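You operate a simulated robot arm through the tools that you are given. There is no shell and no other tool. Be economical: measure what you need, move in short steps, check, and stop when the job is done.

The job below is to be done with a simulated robot arm. You get a single attempt, and the scene is never put back.

## Task
Clamp the purple pouch in the low steel frame, wipe off the crumbs and free the clamp.
Fine: use the folded cream cloth and put it back; the pouch stays in the low steel frame, the other pouch with crumbs as it is. What is to be rubbed or washed off counts as gone when no trace of it is left.

Only the result counts: the job must be done as asked and must still hold three seconds after the hand-in. Knocking over, shifting, dropping, spilling or breaking anything else fails it. Flat cloth is picked up by pressing the open fingertips on it (5 to 10 N) and closing them slowly along it; thin cloth reads only 2 to 8 mm in the jaws.

## Robot
A 7-joint arm with a two-finger parallel gripper, fixed in place. Base frame: the origin is at the foot of the arm, x ahead of it, y to its left, z up; the work surface is at about z = 800. Lengths are in mm, angles in rad, forces in N, time in s.
With the tool pointing down near the work surface it reaches from about 300 to 700 mm from the base axis. Its first joint turns from -1.152 to 1.152 rad. Payload 1.57 kg.
The TCP is the grasp point between the finger pads, 30 mm short of the fingertips. In the tool frame z runs along the fingers and y along their closing line. The gripper opens to 110 mm. The fingers are 24 mm wide and 12 mm thick; the gripper's body (48 by 112 mm) begins 78 mm behind the TCP.
Orientation is told as [roll, pitch, yaw] about the base's x, y, z axes, in that order, counted from this pose: with the fingers straight down and closing along the base's y, the tool's x points along the base's -x, its y along +y and its z along -z.

## Interface
- The arm moves only by the tool step_arm. Its arguments are lists of equal length, an entry for each row: "translation": the shift along the base's x, y, z in mm, a list of three; "rot": the turn, a rotation vector about the base's x, y, z in degrees, a list of three; "grip": the finger opening in mm, from 0 to 110. In form: {"translation": [[tx, ty, tz], ...], "rot": [[ax, ay, az], ...], "grip": [grip, ...]}. A call has 1 to 10 rows; each row shifts and turns the commanded pose from where the row before left it. Each row takes 0.2 s and may step no farther than 50 mm and 0.15 rad from the row before; otherwise, or with a gripper value out of range, the whole call is refused. Where a pose cannot be reached the arm comes as near as it can. A force on the tool above 90 N (or 10 N above the force at the start of the call, whichever is more), or a blocked arm, ends the call early, and 0.2 s more pass. The fingers move at their own pace (about 108 mm/s each) and stop on an object; they squeeze with about 23 N. The grip force told is the motor's: it shows also when the fingers shut on nothing. Time passes only in rows, and 0.2 s behind the last, so rows that do not move let the fingers close. It gives the time, the measured TCP pose, the force on the tool (base axes), the opening and the grip force at its end, in the units of the frame above (readings bear some noise), with the torque about the TCP (base axes, N m) and any sound that the robot's microphone picked up.
- Cameras (640 x 400 px; columns grow to the right, rows downward): "scene" is fixed at [172.3, -410.9, 1386.5]; the picture's right is [0.62, -0.79, 0.00], its down [-0.57, -0.45, -0.69] and it looks along [0.54, 0.43, -0.72] (base axes); focal length 340 px, centre (320, 200). "wrist" rides on the gripper at [70, 16, -141] in the tool frame; the picture's right is [-0.23, 0.97, 0.00], its down [-0.86, -0.20, -0.48] and it looks along [-0.47, -0.11, 0.88] (tool axes); focal length 222 px, centre (320, 200). There is no depth. A picture from a camera that has moved, and an enlarged one, comes with that camera's place and axes in the base frame and with its lens.
- snapshot(camera): a new picture of that camera. No time passes.
- zoom(camera, box): a new picture of the part [left, top, right, bottom] of that camera's present view, enlarged. No time passes.
- sign_off(): hands the job in; it is judged then, once.

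Go step by step. Nothing tells you positions but the pictures and the camera data: compare them with the known pose of the tool, close in by small moves and look again before you grip or let go. The budget is 120 turns and 84 pictures, counting those below and the enlarged ones. Unless the task says otherwise, let go and move clear before handing in, and close with one line.

The tools are called after "Call:" as a command line: name --argument value ..., lists and objects as JSON in quotes. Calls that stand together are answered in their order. step_arm: Moves the arm, as the interface text tells. Its arguments: {"type":"object","properties":{"translation":{"type":"array","items":{"type":"array","items":{"type":"number"}}},"rot":{"type":"array","items":{"type":"array","items":{"type":"number"}}},"grip":{"type":"array","items":{"type":"number"}}},"required":["translation","rot","grip"]} The other tools are called the same way: snapshot (camera) takes a picture; zoom (camera, box) takes an enlarged picture of a part of a camera's view; sign_off () hands the job in.

At the start:

```text
clock: 0.0
tcp_pos: [349.1, -21.1, 1097.2]
tool_rot: [-0.001, 0.001, -0.003]
force: [-0.2, -0.3, 0.1]
torque: [-0.03, -0.02, 0.01]
grip_width: 109.8
finger_force: 0.0
```

scene: 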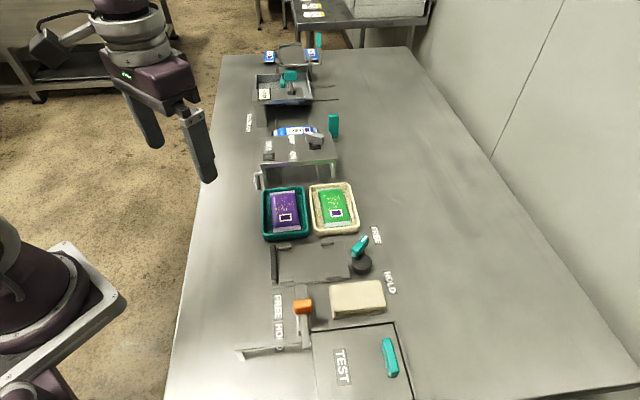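
wrist: 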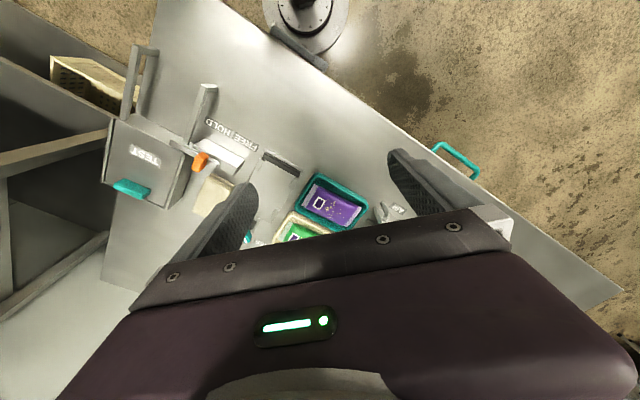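

I see purple and green pouches in two trays, a low frame with a teal lever knob, a second fixture with an orange lever, and a cream block (the folded cloth). I'll look closer first.

Call:
zoom --camera "scene" --box '[220, 170, 420, 295]'

Call:
zoom --camera "scene" --box '[220, 275, 420, 400]'

Call:
zoom --camera "scene" --box '[220, 30, 380, 190]'

```text
3.20 times, centred on (320, 232) of scene
camera zoom: at [172.3, -410.9, 1386.5], right [0.62, -0.79, 0.0], down [-0.57, -0.45, -0.69], along [0.54, 0.43, -0.72], focal length 1089 px, centre (320, 96)
```

zoom: 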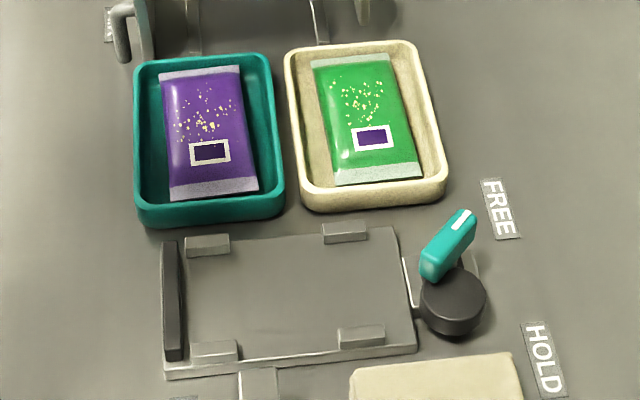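

```text
3.20 times, centred on (320, 338) of scene
camera zoom: at [172.3, -410.9, 1386.5], right [0.62, -0.79, 0.0], down [-0.57, -0.45, -0.69], along [0.54, 0.43, -0.72], focal length 1089 px, centre (320, -240)
```

zoom: 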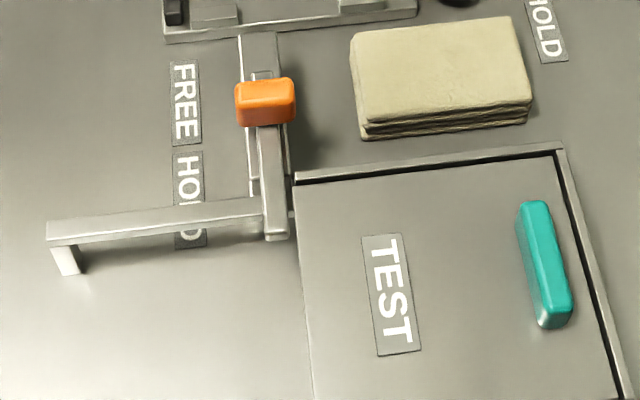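

```text
2.50 times, centred on (300, 110) of scene
camera zoom: at [172.3, -410.9, 1386.5], right [0.62, -0.79, 0.0], down [-0.57, -0.45, -0.69], along [0.54, 0.43, -0.72], focal length 851 px, centre (370, 425)
```

zoom: 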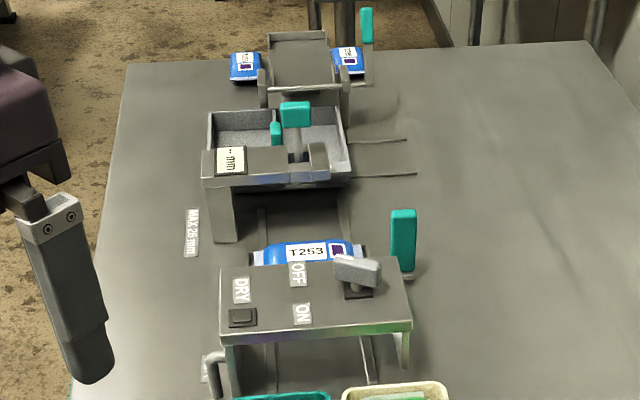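

The low frame with the teal cam is centred near (460,-150), yawed about 45°. I'll move the arm over it to look from the wrist camera.

Call:
step_arm --translation '[[20, -40, 0], [20, -40, 0], [10, -40, 0], [0, 0, -40], [0, 0, -40], [0, 0, 0]]' --rot '[[0, 0, 0], [0, 0, 0], [0, 0, 0], [0, 0, 0], [0, 0, 0], [0, 0, 0]]' --grip '[110, 110, 110, 110, 110, 110]'

Call:
snapshot --camera "wrist"

```text
clock: 1.4
tcp_pos: [399.9, -139.8, 1017.9]
tool_rot: [0.001, -0.001, -0.001]
force: [1.0, -0.2, 0.7]
torque: [-0.01, 0.02, 0.01]
grip_width: 109.9
finger_force: 0.1
```

```text
78 pictures are left
camera wrist: at [330.9, -123.1, 1158.2], right [0.23, 0.97, 0.0], down [0.86, -0.2, 0.48], along [0.47, -0.11, -0.88], focal length 222 px, centre (320, 200)
```

wrist: 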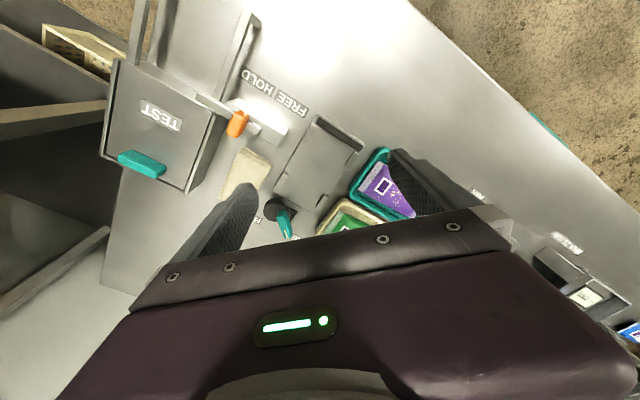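

Call:
zoom --camera "wrist" --box '[190, 60, 390, 250]'

```text
2.11 times, centred on (290, 155) of wrist
camera zoom: at [330.9, -123.1, 1158.2], right [0.23, 0.97, 0.0], down [0.86, -0.2, 0.48], along [0.47, -0.11, -0.88], focal length 468 px, centre (383, 295)
```

zoom: 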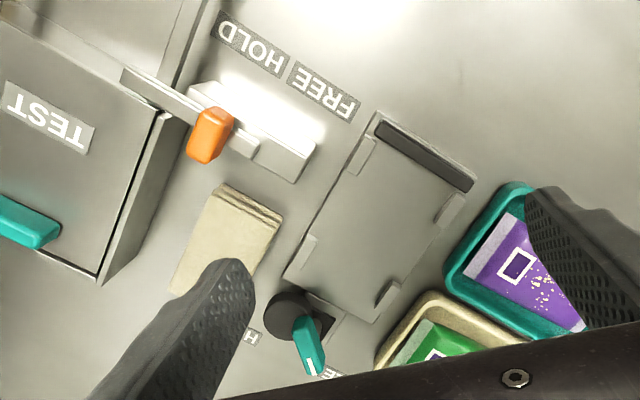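

Call:
zoom --camera "scene" --box '[225, 280, 345, 370]'

Call:
zoom --camera "scene" --box '[260, 225, 390, 300]'

```text
4.44 times, centred on (285, 325) of scene
camera zoom: at [172.3, -410.9, 1386.5], right [0.62, -0.79, 0.0], down [-0.57, -0.45, -0.69], along [0.54, 0.43, -0.72], focal length 1513 px, centre (476, -356)
```

zoom: 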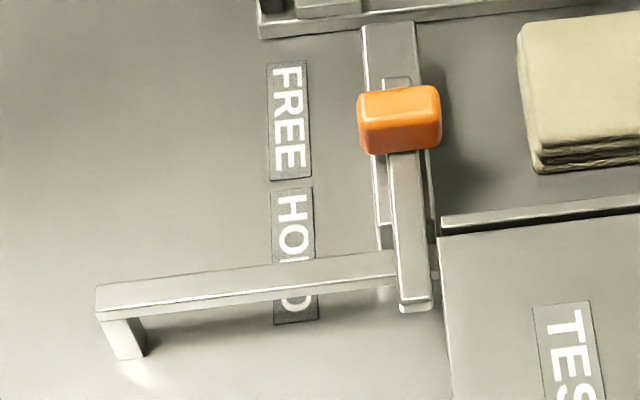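

```text
4.92 times, centred on (325, 262) of scene
camera zoom: at [172.3, -410.9, 1386.5], right [0.62, -0.79, 0.0], down [-0.57, -0.45, -0.69], along [0.54, 0.43, -0.72], focal length 1676 px, centre (295, -108)
```

zoom: 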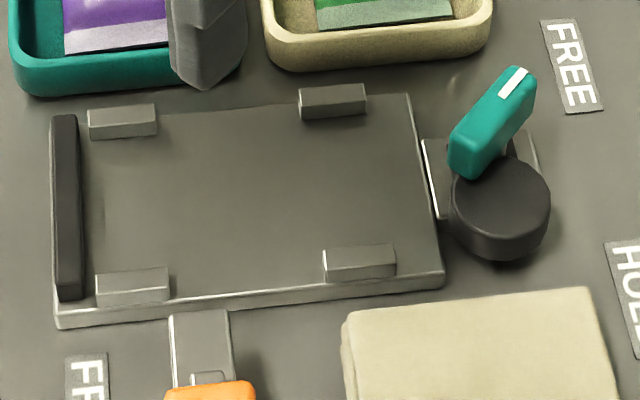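

Low frame is a flat plate with corner stops, a dark end bar and a teal cam (now at FREE). Next I go over the purple pouch with the gripper yawed 44° to look at the clearance in its tray.

Call:
step_arm --translation '[[20, 20, 0], [20, 20, 0], [20, 20, 0], [25, 20, 0], [22, 20, 0], [20, 15, 0], [0, 0, -25], [0, 0, -25]]' --rot '[[0, 0, 7.4], [0, 0, 7.4], [0, 0, 7.3], [0, 0, 7.3], [0, 0, 7.3], [0, 0, 7.3], [0, 0, 0], [0, 0, 0]]' --grip '[110, 110, 110, 110, 110, 110, 110, 110]'

Call:
snapshot --camera "wrist"

Call:
zoom --camera "wrist" --box '[220, 60, 420, 220]'

```text
clock: 3.2
tcp_pos: [525.1, -25.3, 967.4]
tool_rot: [-0.001, 0.0, 0.77]
force: [-0.2, -0.4, 0.8]
torque: [-0.05, -0.03, -0.03]
grip_width: 110.1
finger_force: 0.0
```

```text
74 pictures are left
camera wrist: at [463.9, -62.7, 1110.2], right [-0.51, 0.86, 0.0], down [0.75, 0.45, 0.48], along [0.41, 0.25, -0.88], focal length 222 px, centre (320, 200)
```

wrist: 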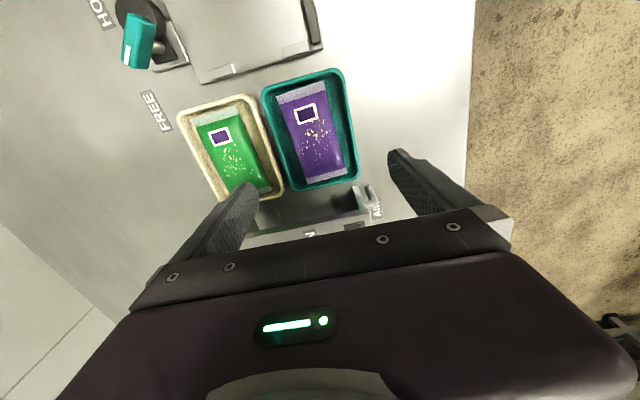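

```text
2.50 times, centred on (320, 140) of wrist
camera zoom: at [463.9, -62.7, 1110.2], right [-0.51, 0.86, 0.0], down [0.75, 0.45, 0.48], along [0.41, 0.25, -0.88], focal length 555 px, centre (320, 350)
```

zoom: 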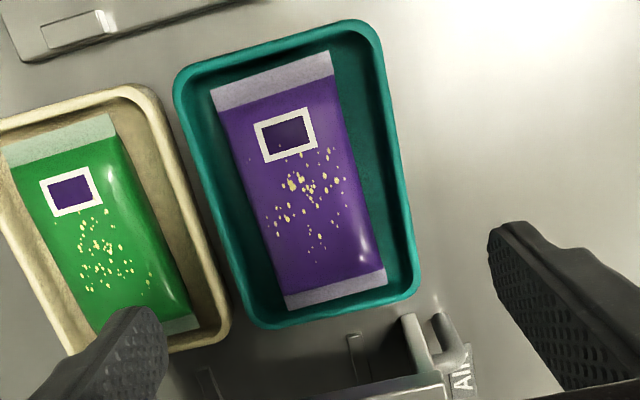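

The pouch is about 60×120 mm, centred near (527,-33), axis ~46.8°, with about 13 mm of tray clearance on each side. I'll align and lower for a closer look.

Call:
step_arm --translation '[[1.5, -7, -20], [0, 0, -30], [0, 0, -30], [0, 0, 0]]' --rot '[[0, 0, 2.7], [0, 0, 0], [0, 0, 0], [0, 0, 0]]' --grip '[110, 100, 90, 80]'

Call:
snapshot --camera "wrist"

Call:
zoom --camera "wrist" --box '[240, 80, 400, 230]'

Call:
zoom --camera "scene" --box '[240, 160, 380, 260]'

```text
clock: 4.2
tcp_pos: [527.7, -29.5, 888.3]
tool_rot: [-0.001, 0.0, 0.815]
force: [-0.1, -0.3, -0.5]
torque: [0.0, 0.0, 0.01]
grip_width: 79.7
finger_force: 0.0
```

```text
72 pictures are left
camera wrist: at [468.5, -69.7, 1029.4], right [-0.55, 0.83, 0.0], down [0.73, 0.49, 0.48], along [0.4, 0.27, -0.88], focal length 222 px, centre (320, 200)
```

wrist: 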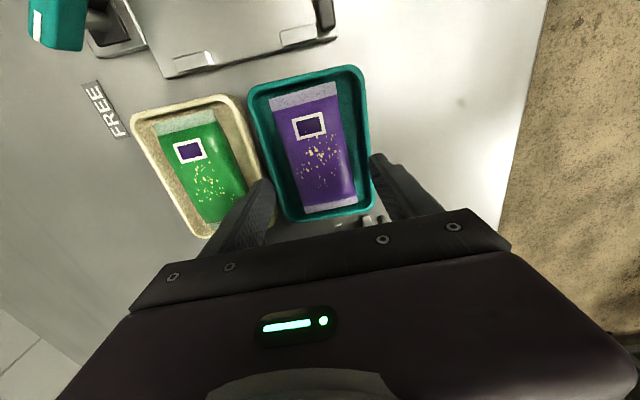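

```text
2.67 times, centred on (320, 155) of wrist
camera zoom: at [468.5, -69.7, 1029.4], right [-0.55, 0.83, 0.0], down [0.73, 0.49, 0.48], along [0.4, 0.27, -0.88], focal length 592 px, centre (320, 320)
```

zoom: 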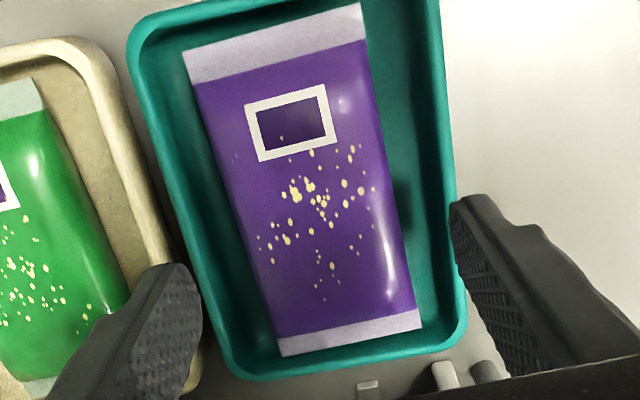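

```text
4.00 times, centred on (310, 210) of scene
camera zoom: at [172.3, -410.9, 1386.5], right [0.62, -0.79, 0.0], down [-0.57, -0.45, -0.69], along [0.54, 0.43, -0.72], focal length 1362 px, centre (360, 160)
```

zoom: 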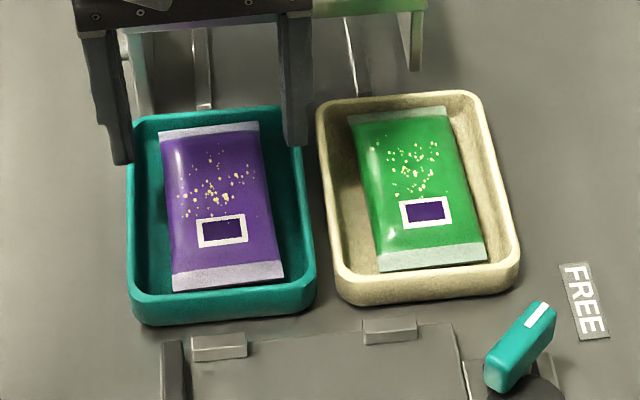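

Gap each side is really ~18 mm, so fingers at 67 mm opening fit. I'll centre on (526,-33), close to 67 and descend to rim level, then check.

Call:
step_arm --translation '[[-1, -2, 0], [0, 0, -20], [0, 0, -10], [0, 0, 0]]' --rot '[[0, 0, 0.8], [0, 0, 0], [0, 0, 0], [0, 0, 0]]' --grip '[67, 67, 67, 67]'

Call:
zoom --camera "scene" --box '[240, 160, 380, 260]'

Call:
zoom --camera "wrist" --box '[240, 80, 400, 230]'

```text
clock: 5.2
tcp_pos: [527.4, -32.8, 857.8]
tool_rot: [-0.001, -0.001, 0.829]
force: [0.4, -0.2, 0.4]
torque: [-0.01, 0.01, -0.01]
grip_width: 67.0
finger_force: 0.1
```

```text
4.00 times, centred on (310, 210) of scene
camera zoom: at [172.3, -410.9, 1386.5], right [0.62, -0.79, 0.0], down [-0.57, -0.45, -0.69], along [0.54, 0.43, -0.72], focal length 1362 px, centre (360, 160)
```

zoom: 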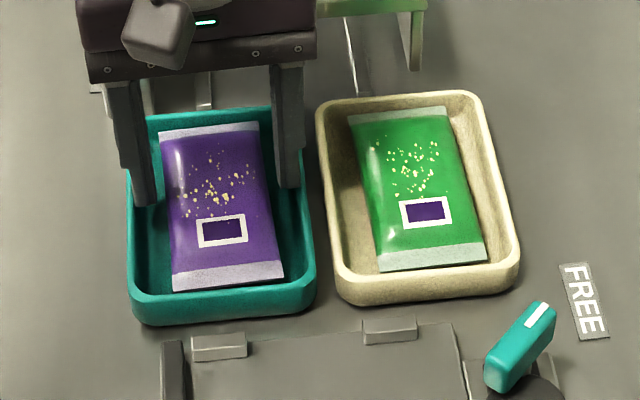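

```text
2.67 times, centred on (320, 155) of wrist
camera zoom: at [467.8, -73.3, 999.1], right [-0.57, 0.82, 0.0], down [0.72, 0.5, 0.48], along [0.39, 0.27, -0.88], focal length 592 px, centre (320, 320)
```

zoom: 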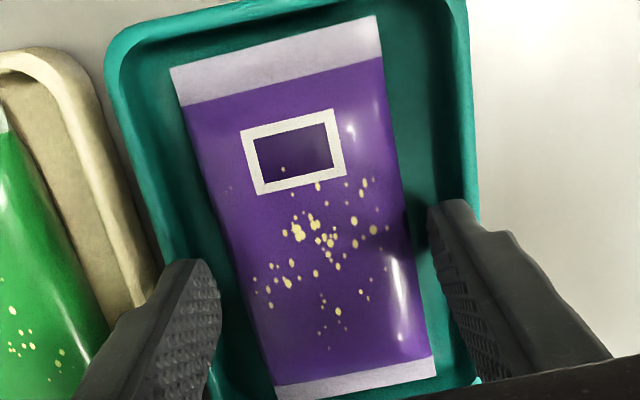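

Fingers flank the pouch inside the tray. Descend 19 mm and close gently.

Call:
step_arm --translation '[[0, 0, -10], [0, 0, -9], [0, 0, 0], [0, 0, 0], [0, 0, 0], [0, 0, 0]]' --rot '[[0, 0, 0], [0, 0, 0], [0, 0, 0], [0, 0, 0], [0, 0, 0], [0, 0, 0]]' --grip '[67, 67, 67, 62, 58, 54]'

Call:
zoom --camera "wrist" --box '[240, 80, 400, 230]'

```text
clock: 6.6
tcp_pos: [526.8, -33.7, 840.0]
tool_rot: [0.0, -0.002, 0.828]
force: [0.5, -0.1, -1.1]
torque: [-0.01, 0.02, 0.02]
grip_width: 59.5
finger_force: 22.7
```

```text
2.67 times, centred on (320, 155) of wrist
camera zoom: at [468.1, -73.2, 979.6], right [-0.57, 0.82, 0.0], down [0.72, 0.5, 0.48], along [0.39, 0.27, -0.88], focal length 592 px, centre (320, 320)
```

zoom: 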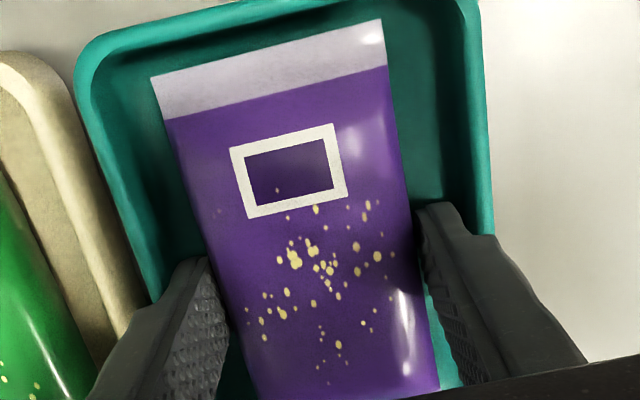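

Gripped at 59.5 mm. Lift and rotate −90° toward the low frame.

Call:
step_arm --translation '[[0, 0, 15], [0, 0, 30], [0, 0, 40], [-10, -15, 10], [-10, -15, 0], [-10, -15, 0], [-10, -15, 0], [-10, -15, 0], [-10, -15, 0], [0, -15, 0]]' --rot '[[0, 0, 0], [0, 0, 0], [0, 0, 0], [0, 0, -8], [0, 0, -8], [0, 0, -8], [0, 0, -8], [0, 0, -8], [0, 0, -8], [0, 0, -8]]' --grip '[54, 54, 54, 54, 54, 54, 54, 54, 54, 54]'

Call:
step_arm --translation '[[-5, -5, 0], [0, -5, 0], [0, 0, 0], [0, 0, 0], [0, 0, 0]]' --rot '[[0, 0, -8], [0, 0, -8], [0, 0, -8], [0, 0, -8], [0, 0, -2]]' --grip '[54, 54, 54, 54, 54]'

Call:
snapshot --camera "wrist"

Call:
snapshot --camera "scene"

```text
clock: 8.8
tcp_pos: [467.1, -139.8, 933.1]
tool_rot: [0.001, 0.002, -0.15]
force: [0.3, -0.8, -0.8]
torque: [-0.03, 0.01, -0.01]
grip_width: 59.1
finger_force: 23.1
```

```text
clock: 10.0
tcp_pos: [461.8, -150.0, 932.9]
tool_rot: [0.002, 0.002, -0.743]
force: [-0.4, -1.5, -0.5]
torque: [0.03, 0.01, 0.0]
grip_width: 59.0
finger_force: 23.0
```

```text
66 pictures are left
camera wrist: at [422.4, -90.3, 1074.4], right [0.83, 0.56, 0.0], down [0.49, -0.73, 0.48], along [0.27, -0.4, -0.88], focal length 222 px, centre (320, 200)
```

wrist: 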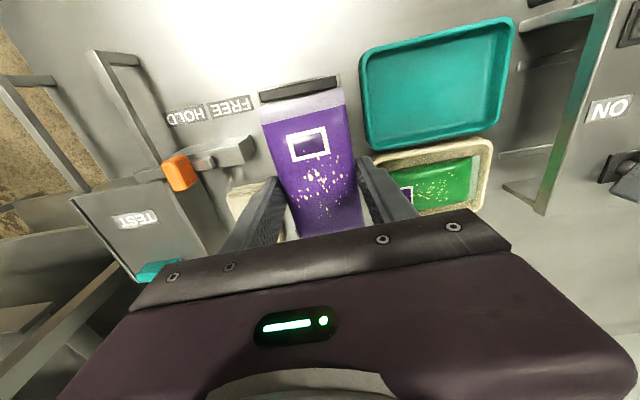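

```text
65 pictures are left
```

scene: 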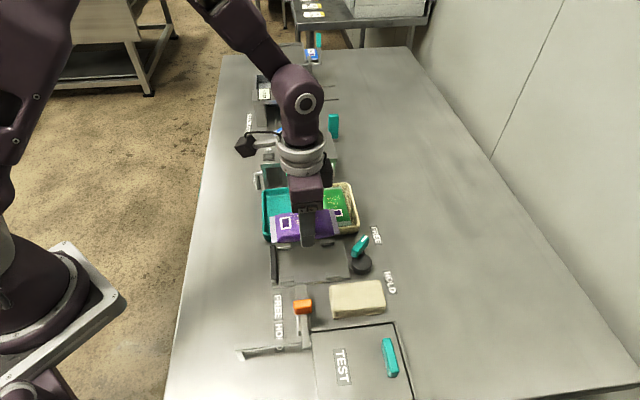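

The pouch is held level; frame centre computes to (457.5,-153) with yaw −45°. Align and lower to just above the frame.

Call:
step_arm --translation '[[-4, -3, -20], [0, 0, -25], [0, 0, -15], [0, 0, 0]]' --rot '[[0, 0, -2.4], [0, 0, 0], [0, 0, 0], [0, 0, 0]]' --grip '[54, 54, 54, 54]'

Call:
zoom --camera "wrist" --box '[220, 60, 420, 230]'

Call:
zoom --camera "scene" --box '[255, 205, 395, 305]'

```text
clock: 11.0
tcp_pos: [459.0, -152.5, 874.9]
tool_rot: [-0.001, 0.001, -0.785]
force: [-1.2, 1.0, -0.6]
torque: [0.02, 0.0, -0.03]
grip_width: 59.5
finger_force: 23.1
```

```text
2.35 times, centred on (320, 145) of wrist
camera zoom: at [421.2, -91.8, 1015.0], right [0.85, 0.53, 0.0], down [0.47, -0.74, 0.48], along [0.25, -0.41, -0.88], focal length 523 px, centre (320, 329)
```

zoom: 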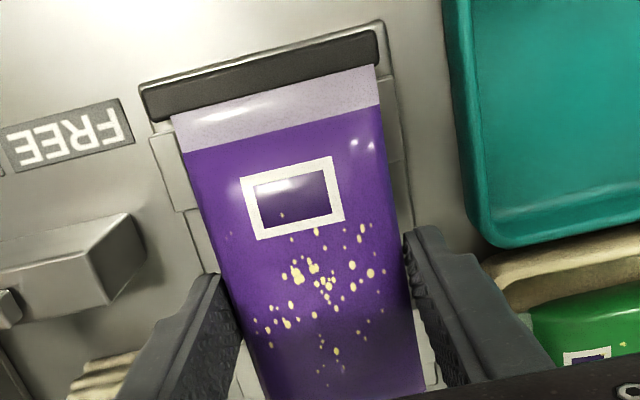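

```text
4.00 times, centred on (325, 255) of scene
camera zoom: at [172.3, -410.9, 1386.5], right [0.62, -0.79, 0.0], down [-0.57, -0.45, -0.69], along [0.54, 0.43, -0.72], focal length 1362 px, centre (300, -20)
```

zoom: 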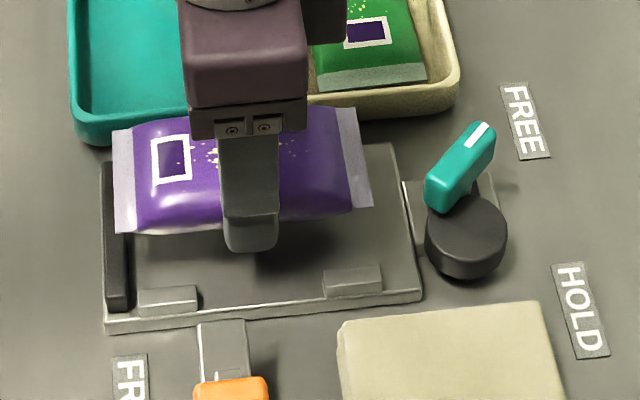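

Pouch is well aligned with the stops and just inside the bar. Shift 2 mm from the bar and lower to contact.

Call:
step_arm --translation '[[1.4, -1.4, -10], [0, 0, -8], [0, 0, -5], [0, 0, -3], [0, 0, 0]]' --rot '[[0, 0, 0], [0, 0, 0], [0, 0, 0], [0, 0, 0], [0, 0, 0]]' --grip '[54, 54, 54, 54, 54]'

Call:
zoom --camera "scene" --box '[255, 205, 395, 305]'

Call:
zoom --camera "wrist" --box '[220, 60, 420, 230]'

```text
clock: 12.2
tcp_pos: [458.8, -155.3, 848.8]
tool_rot: [0.002, -0.002, -0.784]
force: [-8.0, -13.8, 15.3]
torque: [0.02, -0.11, -0.02]
grip_width: 59.9
finger_force: 22.7
```

```text
4.00 times, centred on (325, 255) of scene
camera zoom: at [171.9, -411.2, 1386.5], right [0.62, -0.79, 0.0], down [-0.57, -0.45, -0.69], along [0.54, 0.43, -0.72], focal length 1362 px, centre (300, -20)
```

zoom: 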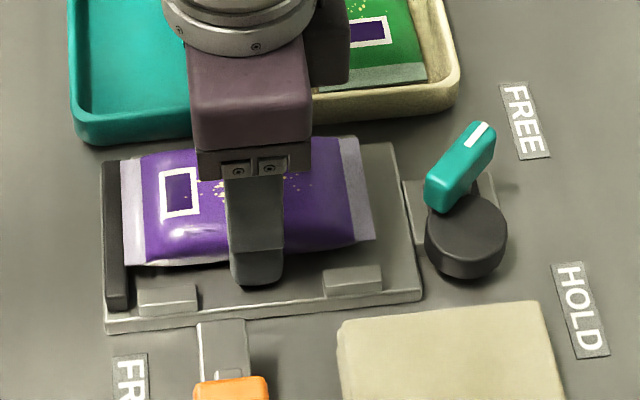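

```text
2.35 times, centred on (320, 145) of wrist
camera zoom: at [421.2, -93.9, 988.8], right [0.85, 0.53, 0.0], down [0.46, -0.74, 0.48], along [0.25, -0.41, -0.88], focal length 523 px, centre (320, 329)
```

zoom: 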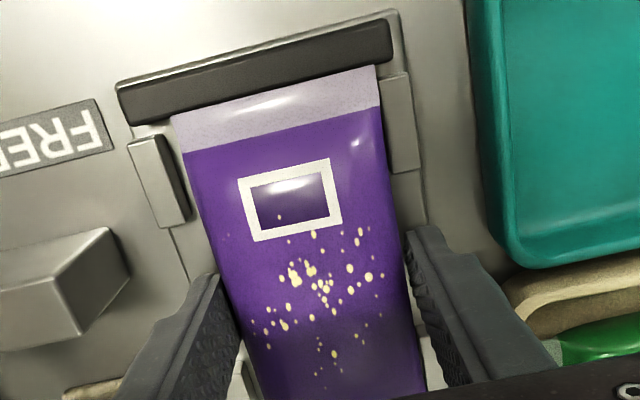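

Contact pushes the pouch toward −n: it's touching the far-side stop. Lift 6 mm, shift 3 mm toward −n and lower again.

Call:
step_arm --translation '[[0, 0, 6], [-2.2, -2.2, 0], [0, 0, -3], [0, 0, -3], [0, 0, 0]]' --rot '[[0, 0, 0], [0, 0, 0], [0, 0, 0], [0, 0, 0], [0, 0, 0]]' --grip '[54, 54, 54, 54, 54]'

```text
clock: 13.4
tcp_pos: [458.5, -156.0, 848.5]
tool_rot: [0.001, -0.001, -0.783]
force: [0.5, 0.4, -0.5]
torque: [0.01, 0.0, -0.01]
grip_width: 59.9
finger_force: 23.1
```

Call:
step_arm --translation '[[0, 0, -2], [0, 0, -2], [0, 0, 0]]' --rot '[[0, 0, 0], [0, 0, 0], [0, 0, 0]]' --grip '[54, 54, 54]'

Call:
zoom --camera "wrist" --box '[220, 60, 420, 230]'

Call:
zoom --camera "scene" --box '[255, 205, 395, 305]'

```text
clock: 14.2
tcp_pos: [457.9, -155.9, 843.5]
tool_rot: [0.002, 0.001, -0.784]
force: [-0.1, -0.5, -0.6]
torque: [0.01, -0.04, -0.02]
grip_width: 59.6
finger_force: 23.1
```

```text
2.35 times, centred on (320, 145) of wrist
camera zoom: at [421.2, -95.1, 985.5], right [0.85, 0.53, 0.0], down [0.47, -0.74, 0.48], along [0.25, -0.41, -0.88], focal length 523 px, centre (320, 329)
```

zoom: 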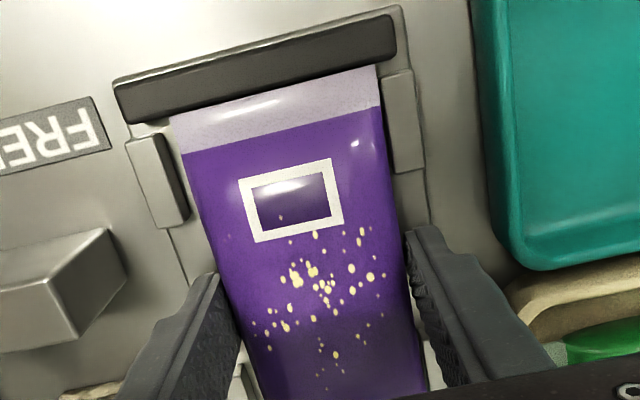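

```text
4.00 times, centred on (325, 255) of scene
camera zoom: at [172.3, -410.9, 1386.5], right [0.62, -0.79, 0.0], down [-0.57, -0.45, -0.69], along [0.54, 0.43, -0.72], focal length 1362 px, centre (300, -20)
```

zoom: 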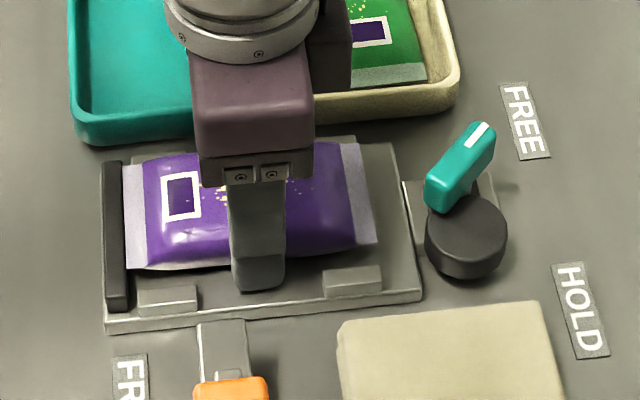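

Frame unmoved; no contact yet. Keep lowering in small steps.

Call:
step_arm --translation '[[0, 0, -2], [0, 0, -2], [0, 0, 0]]' --rot '[[0, 0, 0], [0, 0, 0], [0, 0, 0]]' --grip '[54, 54, 54]'

```text
clock: 15.0
tcp_pos: [458.7, -157.1, 841.1]
tool_rot: [0.001, -0.005, -0.784]
force: [1.3, 0.2, 69.4]
torque: [-0.76, 2.23, -0.33]
grip_width: 59.3
finger_force: 22.7
```

Seated (contact at ~842). Relieve 2 mm and open.

Call:
step_arm --translation '[[0, 0, 1.7], [0, 0, 0], [0, 0, 0], [0, 0, 0]]' --rot '[[0, 0, 0], [0, 0, 0], [0, 0, 0], [0, 0, 0]]' --grip '[54, 54, 62, 68]'

Call:
step_arm --translation '[[0, 0, 10], [0, 0, 30], [0, 0, 40], [-15, 15, 30], [-30, 30, 30], [-30, 30, 0], [-30, 30, 0], [0, 0, 0]]' --rot '[[0, 0, 0], [0, 0, 0], [0, 0, 0], [0, 0, 0], [0, 0, 0], [0, 0, 0], [0, 0, 0], [0, 0, 0]]' --grip '[70, 70, 70, 70, 70, 70, 70, 70]'

Call:
zoom --camera "scene" --box '[255, 205, 395, 305]'

Call:
snapshot --camera "wrist"

```text
clock: 16.0
tcp_pos: [457.6, -157.3, 842.5]
tool_rot: [0.001, -0.006, -0.779]
force: [18.6, -2.2, 39.2]
torque: [-0.73, 0.68, 0.4]
grip_width: 60.1
finger_force: 0.0
```

```text
refused: row 5 steps farther than a row can; nothing moved
```

```text
4.00 times, centred on (325, 255) of scene
camera zoom: at [172.2, -410.7, 1386.5], right [0.62, -0.79, 0.0], down [-0.57, -0.45, -0.69], along [0.54, 0.43, -0.72], focal length 1362 px, centre (300, -20)
```

zoom: 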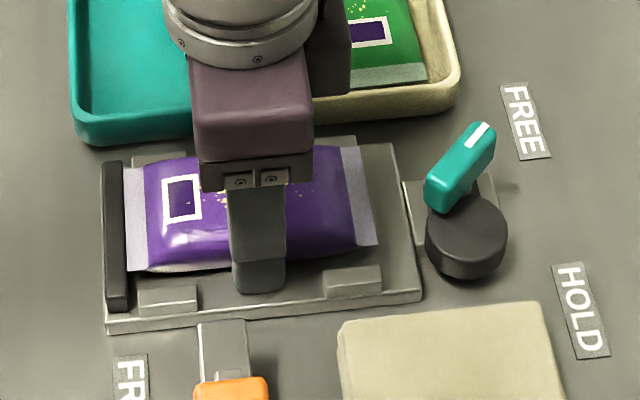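

```text
57 pictures are left
camera wrist: at [420.3, -95.0, 982.7], right [0.85, 0.53, 0.0], down [0.46, -0.74, 0.48], along [0.26, -0.41, -0.88], focal length 222 px, centre (320, 200)
```

wrist: 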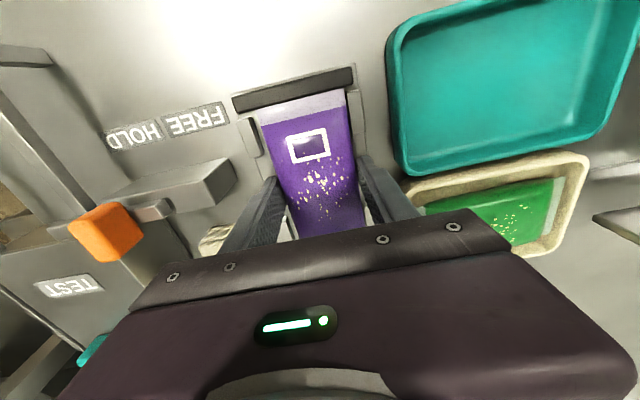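

Call:
step_arm --translation '[[0, 0, 0.5], [0, 0, 0], [0, 0, 0]]' --rot '[[0, 0, 0], [0, 0, 0], [0, 0, 0]]' --grip '[64, 67, 67]'

Call:
zoom --camera "scene" --box '[255, 205, 395, 305]'

```text
clock: 16.8
tcp_pos: [456.9, -157.2, 841.8]
tool_rot: [0.001, -0.001, -0.782]
force: [19.7, 2.3, 33.3]
torque: [-0.42, 0.47, 0.09]
grip_width: 59.9
finger_force: 0.1
```

```text
4.00 times, centred on (325, 255) of scene
camera zoom: at [172.3, -410.7, 1386.6], right [0.62, -0.79, 0.0], down [-0.57, -0.45, -0.69], along [0.54, 0.43, -0.72], focal length 1362 px, centre (300, -20)
```

zoom: 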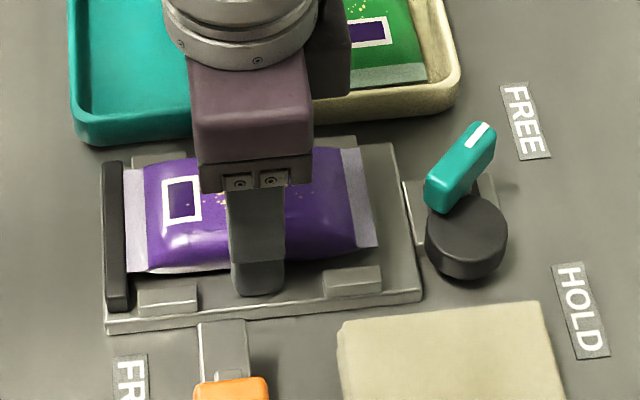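

Call:
step_arm --translation '[[0, 0, 2], [0, 0, 0], [0, 0, 0]]' --rot '[[0, 0, 0], [0, 0, 0], [0, 0, 0]]' --grip '[67, 67, 67]'

Call:
zoom --camera "wrist" --box '[220, 60, 420, 230]'

```text
clock: 17.6
tcp_pos: [456.8, -156.0, 843.3]
tool_rot: [-0.001, 0.001, -0.784]
force: [0.2, 0.1, 0.2]
torque: [0.02, 0.01, -0.02]
grip_width: 67.1
finger_force: 0.0
```

```text
2.35 times, centred on (320, 145) of wrist
camera zoom: at [418.8, -95.1, 984.6], right [0.85, 0.53, 0.0], down [0.47, -0.75, 0.48], along [0.25, -0.4, -0.88], focal length 523 px, centre (320, 329)
```

zoom: 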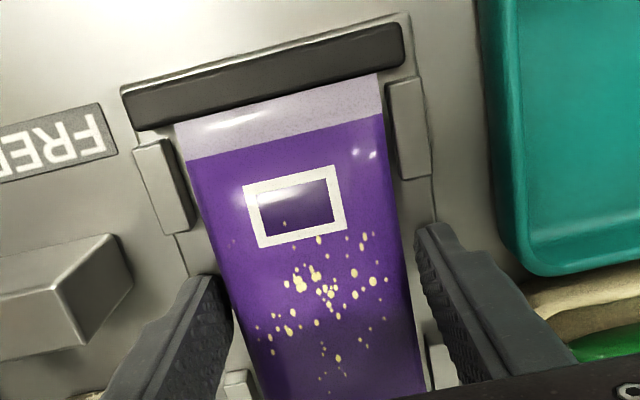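

Released; the pouch sits between the stops. Lift away and look at the frame and cam.

Call:
step_arm --translation '[[0, 0, 10], [0, 0, 30], [0, 0, 40], [-15, 15, 30], [-20, 20, 30], [-25, 25, 0], [0, 0, 0]]' --rot '[[0, 0, 0], [0, 0, 0], [0, 0, 0], [0, 0, 0], [0, 0, 0], [0, 0, 0], [0, 0, 0]]' --grip '[67, 67, 67, 67, 67, 67, 67]'

Call:
zoom --camera "scene" --box '[255, 205, 395, 305]'

Call:
snapshot --camera "wrist"

```text
clock: 19.2
tcp_pos: [398.3, -95.8, 981.8]
tool_rot: [0.001, -0.001, -0.785]
force: [-0.1, -0.3, 0.0]
torque: [-0.02, -0.01, 0.0]
grip_width: 66.8
finger_force: 0.1
```

```text
4.00 times, centred on (325, 255) of scene
camera zoom: at [172.3, -410.9, 1386.5], right [0.62, -0.79, 0.0], down [-0.57, -0.45, -0.69], along [0.54, 0.43, -0.72], focal length 1362 px, centre (300, -20)
```

zoom: 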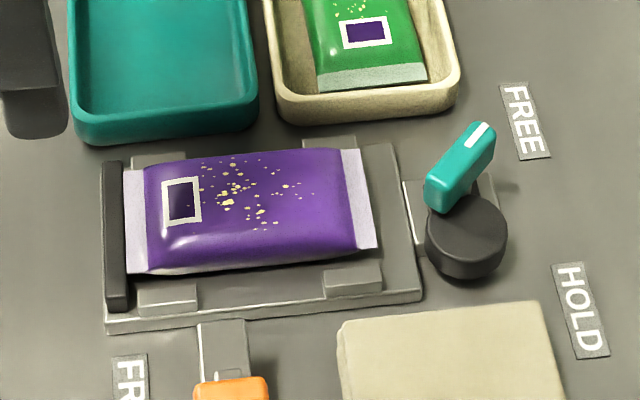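

```text
53 pictures are left
camera wrist: at [360.9, -35.2, 1123.4], right [0.85, 0.53, 0.0], down [0.47, -0.74, 0.48], along [0.25, -0.41, -0.88], focal length 222 px, centre (320, 200)
```

wrist: 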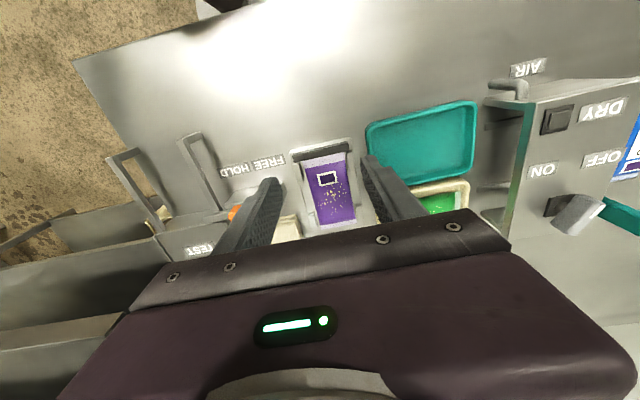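

Pouch is well seated. Before turning the cam I want a closer look at the orange slide and the cam mechanism.

Call:
step_arm --translation '[[-8, -21, 0], [-8, -21, 0], [-8, -21, 0], [-8, -21, 0], [-8, -21, 0], [-8, -20, 0], [0, 0, 0]]' --rot '[[0, 0, 7.5], [0, 0, 7.5], [0, 0, 7.5], [0, 0, 7.5], [0, 0, 7.5], [0, 0, 7.5], [0, 0, 0]]' --grip '[80, 90, 100, 110, 110, 110, 110]'

Call:
zoom --camera "wrist" --box '[200, 40, 440, 220]'

```text
clock: 20.8
tcp_pos: [348.5, -220.9, 982.2]
tool_rot: [0.0, -0.001, 0.004]
force: [-0.3, 0.3, 0.2]
torque: [-0.01, -0.02, 0.0]
grip_width: 110.2
finger_force: 0.1
```

```text
2.22 times, centred on (320, 130) of wrist
camera zoom: at [280.1, -204.5, 1123.3], right [0.22, 0.97, 0.0], down [0.86, -0.2, 0.48], along [0.47, -0.11, -0.88], focal length 494 px, centre (320, 356)
```

zoom: 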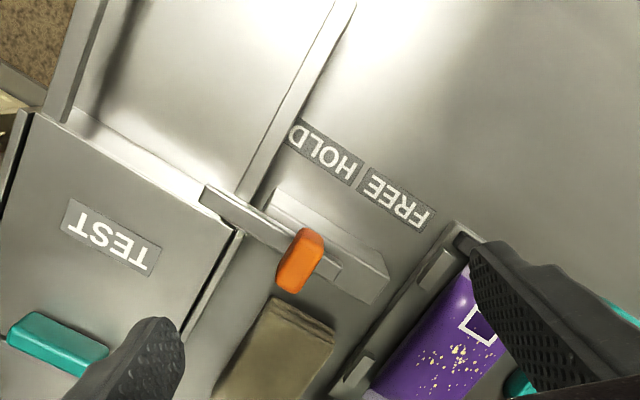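

The orange slide belongs to the hoop/bolt beside the TEST lid, so I leave it. The teal cam at the plate's end is the frame's clamp; I'll view it from above.

Call:
step_arm --translation '[[30, -6, 0], [30, -6, 0], [30, -6, 0], [30, -6, 0], [30, -6, 0], [0, 0, 0]]' --rot '[[0, 0, 0], [0, 0, 0], [0, 0, 0], [0, 0, 0], [0, 0, 0], [0, 0, 0]]' --grip '[110, 110, 110, 110, 110, 110]'

Call:
zoom --camera "wrist" --box '[230, 60, 410, 220]'

```text
clock: 22.2
tcp_pos: [498.5, -252.8, 985.5]
tool_rot: [-0.001, 0.001, 0.003]
force: [0.0, -1.0, 0.1]
torque: [0.01, 0.0, 0.01]
grip_width: 110.0
finger_force: 0.1
```

```text
2.50 times, centred on (320, 140) of wrist
camera zoom: at [429.7, -235.9, 1126.0], right [0.22, 0.97, 0.0], down [0.86, -0.2, 0.48], along [0.47, -0.11, -0.88], focal length 555 px, centre (320, 350)
```

zoom: 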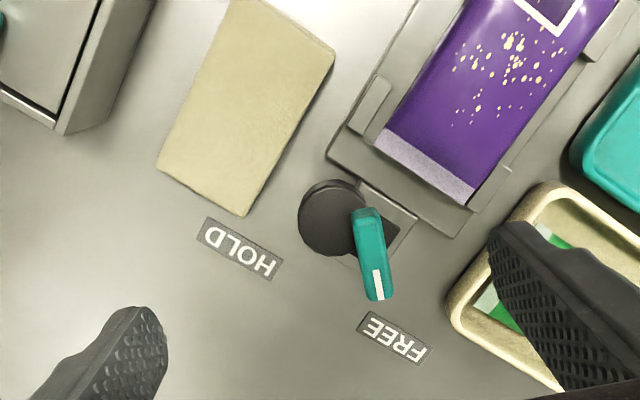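

The lever points to FREE from a pivot near (510,-231), top at z≈857; HOLD is a ~80–90° clockwise turn. I'll straddle the lever with partly open fingers.

Call:
step_arm --translation '[[20, 12, -10], [15.5, 10.3, -30], [0, 0, -30], [0, 0, -20], [0, 0, 0]]' --rot '[[0, 0, 1.5], [0, 0, 0], [0, 0, 0], [0, 0, 0], [0, 0, 0]]' --grip '[80, 60, 40, 40, 40]'

Call:
zoom --camera "wrist" --box '[230, 60, 410, 220]'

Call:
zoom --camera "scene" --box '[300, 190, 420, 290]'

```text
clock: 23.4
tcp_pos: [535.2, -231.3, 892.2]
tool_rot: [0.0, 0.0, 0.028]
force: [0.0, 0.1, 0.8]
torque: [-0.01, 0.01, -0.02]
grip_width: 40.5
finger_force: 0.0
```

```text
2.50 times, centred on (320, 140) of wrist
camera zoom: at [465.0, -216.0, 1033.5], right [0.2, 0.98, 0.0], down [0.86, -0.17, 0.48], along [0.47, -0.1, -0.88], focal length 555 px, centre (320, 350)
```

zoom: 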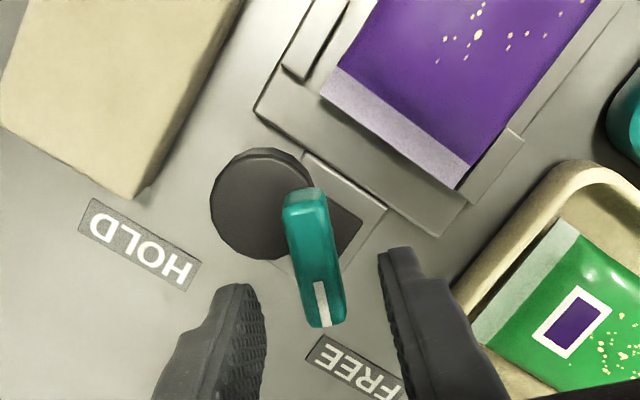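

```text
4.00 times, centred on (360, 240) of scene
camera zoom: at [172.3, -410.9, 1386.5], right [0.62, -0.79, 0.0], down [-0.57, -0.45, -0.69], along [0.54, 0.43, -0.72], focal length 1362 px, centre (160, 40)
```

zoom: 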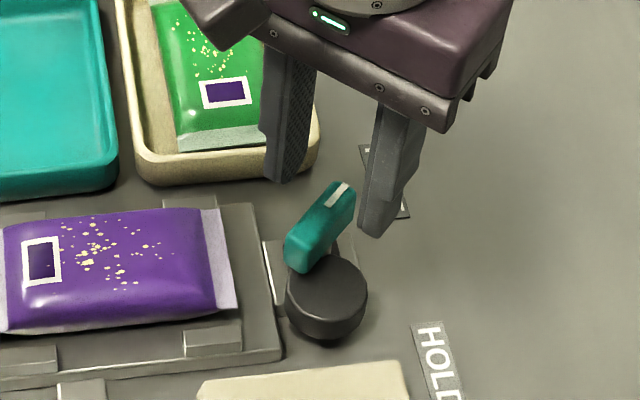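

The lever is a knob centred about (527,-231), exactly 0°→−90° between FREE and HOLD labels. I'll centre on it, lower and grip.

Call:
step_arm --translation '[[-8, 0, 0], [0, 0, -9], [0, 0, -9], [0, 0, 0], [0, 0, 0], [0, 0, 0]]' --rot '[[0, 0, -1.6], [0, 0, 0], [0, 0, 0], [0, 0, 0], [0, 0, 0], [0, 0, 0]]' --grip '[40, 40, 40, 24, 16, 10]'

Call:
zoom --camera "wrist" --box '[230, 60, 410, 220]'

```text
clock: 24.8
tcp_pos: [525.8, -230.9, 874.6]
tool_rot: [-0.001, 0.001, 0.001]
force: [0.5, -5.4, -2.0]
torque: [-0.11, -0.11, -0.02]
grip_width: 15.5
finger_force: 3.3
```

```text
2.50 times, centred on (320, 140) of wrist
camera zoom: at [456.5, -213.8, 1016.3], right [0.23, 0.97, 0.0], down [0.85, -0.2, 0.48], along [0.47, -0.11, -0.88], focal length 555 px, centre (320, 350)
```

zoom: 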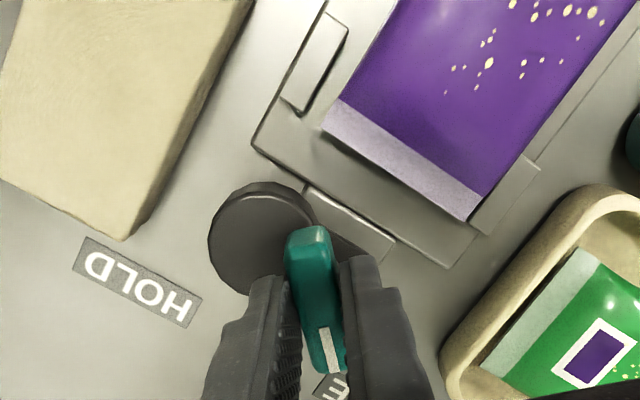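

The fingers are just meeting the knob. Finish closing and turn −30° as a test.

Call:
step_arm --translation '[[0, 0, 0], [0, 0, 0], [0, 0, 0], [0, 0, 0], [0, 0, 0], [0, 0, 0], [0, 0, 0]]' --rot '[[0, 0, 0], [0, 0, 0], [0, 0, -6], [0, 0, -8], [0, 0, -8], [0, 0, -8], [0, 0, 0]]' --grip '[10, 8, 8, 8, 8, 8, 8]'

Call:
zoom --camera "wrist" --box '[230, 60, 410, 220]'

```text
clock: 26.4
tcp_pos: [526.7, -228.0, 874.9]
tool_rot: [0.001, -0.002, -0.525]
force: [1.9, -6.7, 2.4]
torque: [-0.2, -0.02, -0.02]
grip_width: 14.9
finger_force: 30.6
```

```text
2.50 times, centred on (320, 140) of wrist
camera zoom: at [474.2, -180.1, 1016.3], right [0.68, 0.73, 0.0], down [0.64, -0.6, 0.48], along [0.35, -0.33, -0.88], focal length 555 px, centre (320, 350)
```

zoom: 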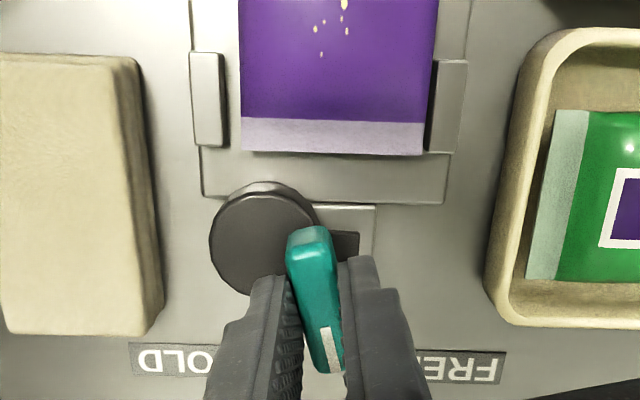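

Knob and disc turn together with little force. Continue toward HOLD.

Call:
step_arm --translation '[[0, 0, 0], [0, 0, 0], [0, 0, 0], [0, 0, 0], [0, 0, 0]]' --rot '[[0, 0, -8], [0, 0, -8], [0, 0, -8], [0, 0, -6], [0, 0, 0]]' --grip '[8, 8, 8, 8, 8]'

Call:
step_arm --translation '[[0, 0, 0], [0, 0, 0], [0, 0, 0], [0, 0, 0], [0, 0, 0]]' --rot '[[0, 0, -6], [0, 0, -6], [0, 0, -6], [0, 0, -6], [0, 0, 0]]' --grip '[8, 8, 8, 8, 8]'

Call:
zoom --camera "wrist" --box '[230, 60, 410, 220]'

Call:
zoom --camera "scene" --box '[255, 205, 395, 305]'

```text
clock: 27.6
tcp_pos: [526.9, -227.8, 875.6]
tool_rot: [0.002, 0.001, -1.048]
force: [5.4, -8.6, -9.4]
torque: [-0.93, -0.53, 0.03]
grip_width: 14.7
finger_force: 31.2
```

```text
clock: 28.8
tcp_pos: [528.1, -229.0, 876.1]
tool_rot: [0.002, 0.0, -1.465]
force: [24.4, 4.3, -5.9]
torque: [-0.15, -0.54, 0.1]
grip_width: 14.7
finger_force: 30.7
```

```text
2.50 times, centred on (320, 140) of wrist
camera zoom: at [537.0, -156.9, 1016.5], right [0.99, -0.12, 0.0], down [-0.11, -0.87, 0.48], along [-0.06, -0.47, -0.88], focal length 555 px, centre (320, 350)
```

zoom: 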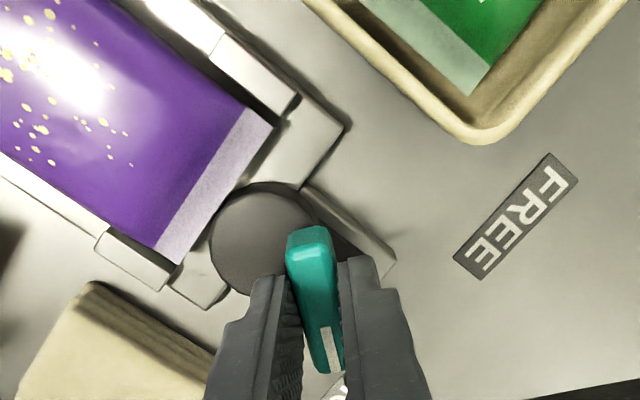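

```text
4.00 times, centred on (325, 255) of scene
camera zoom: at [173.0, -410.8, 1386.4], right [0.62, -0.79, 0.0], down [-0.57, -0.45, -0.69], along [0.54, 0.43, -0.72], focal length 1362 px, centre (300, -20)
```

zoom: 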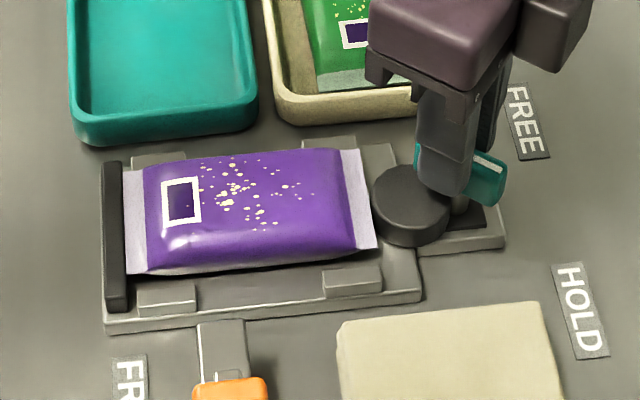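

The disc reaches the pouch end, as expected. Turn the last 6°.

Call:
step_arm --translation '[[0, 0, 0], [0, 0, 0], [0, 0, 0]]' --rot '[[0, 0, -3], [0, 0, -3], [0, 0, 0]]' --grip '[8, 8, 8]'

```text
clock: 29.6
tcp_pos: [528.4, -228.2, 875.4]
tool_rot: [0.002, -0.002, -1.57]
force: [30.3, 2.2, -14.7]
torque: [0.2, -0.55, 0.12]
grip_width: 15.0
finger_force: 31.0
```

Call:
step_arm --translation '[[0, 0, 0], [0, 0, 0], [0, 0, 0], [0, 0, 30], [0, 0, 40], [0, 0, 40], [0, 30, 0], [0, 0, 0]]' --rot '[[0, 0, 0], [0, 0, 0], [0, 0, 0], [0, 0, 0], [0, 0, 0], [0, 0, 0], [0, 0, 0], [0, 0, 0]]' --grip '[18, 26, 32, 32, 40, 60, 80, 80]'

Call:
zoom --camera "scene" --box '[255, 205, 395, 305]'

Call:
snapshot --camera "wrist"

```text
clock: 31.4
tcp_pos: [527.0, -197.6, 985.6]
tool_rot: [0.0, 0.0, -1.57]
force: [0.8, -0.1, -0.1]
torque: [0.01, -0.01, -0.01]
grip_width: 79.8
finger_force: 0.0
```

```text
4.00 times, centred on (325, 255) of scene
camera zoom: at [172.3, -410.9, 1386.5], right [0.62, -0.79, 0.0], down [-0.57, -0.45, -0.69], along [0.54, 0.43, -0.72], focal length 1362 px, centre (300, -20)
```

zoom: 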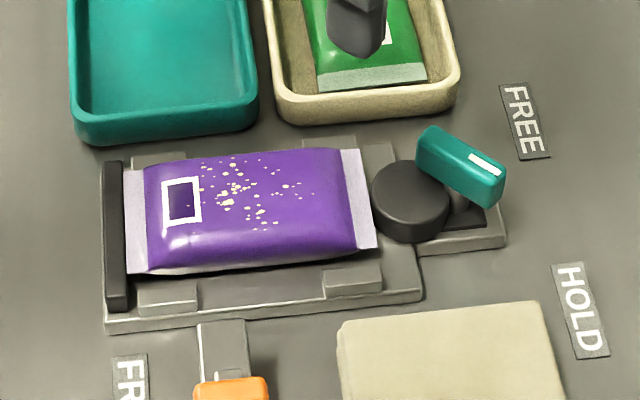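

```text
43 pictures are left
camera wrist: at [543.8, -127.9, 1126.3], right [0.97, -0.23, 0.0], down [-0.2, -0.86, 0.48], along [-0.11, -0.47, -0.88], focal length 222 px, centre (320, 200)
```

wrist: 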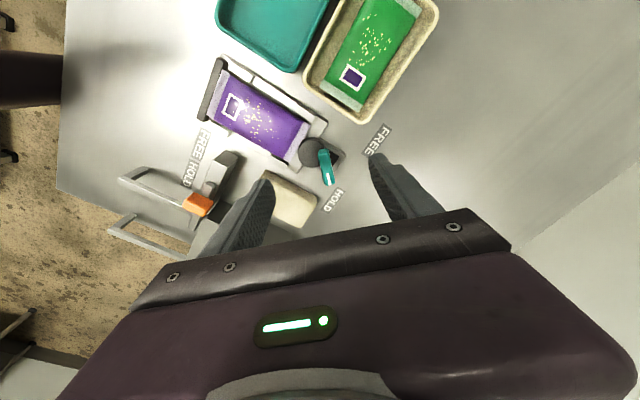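

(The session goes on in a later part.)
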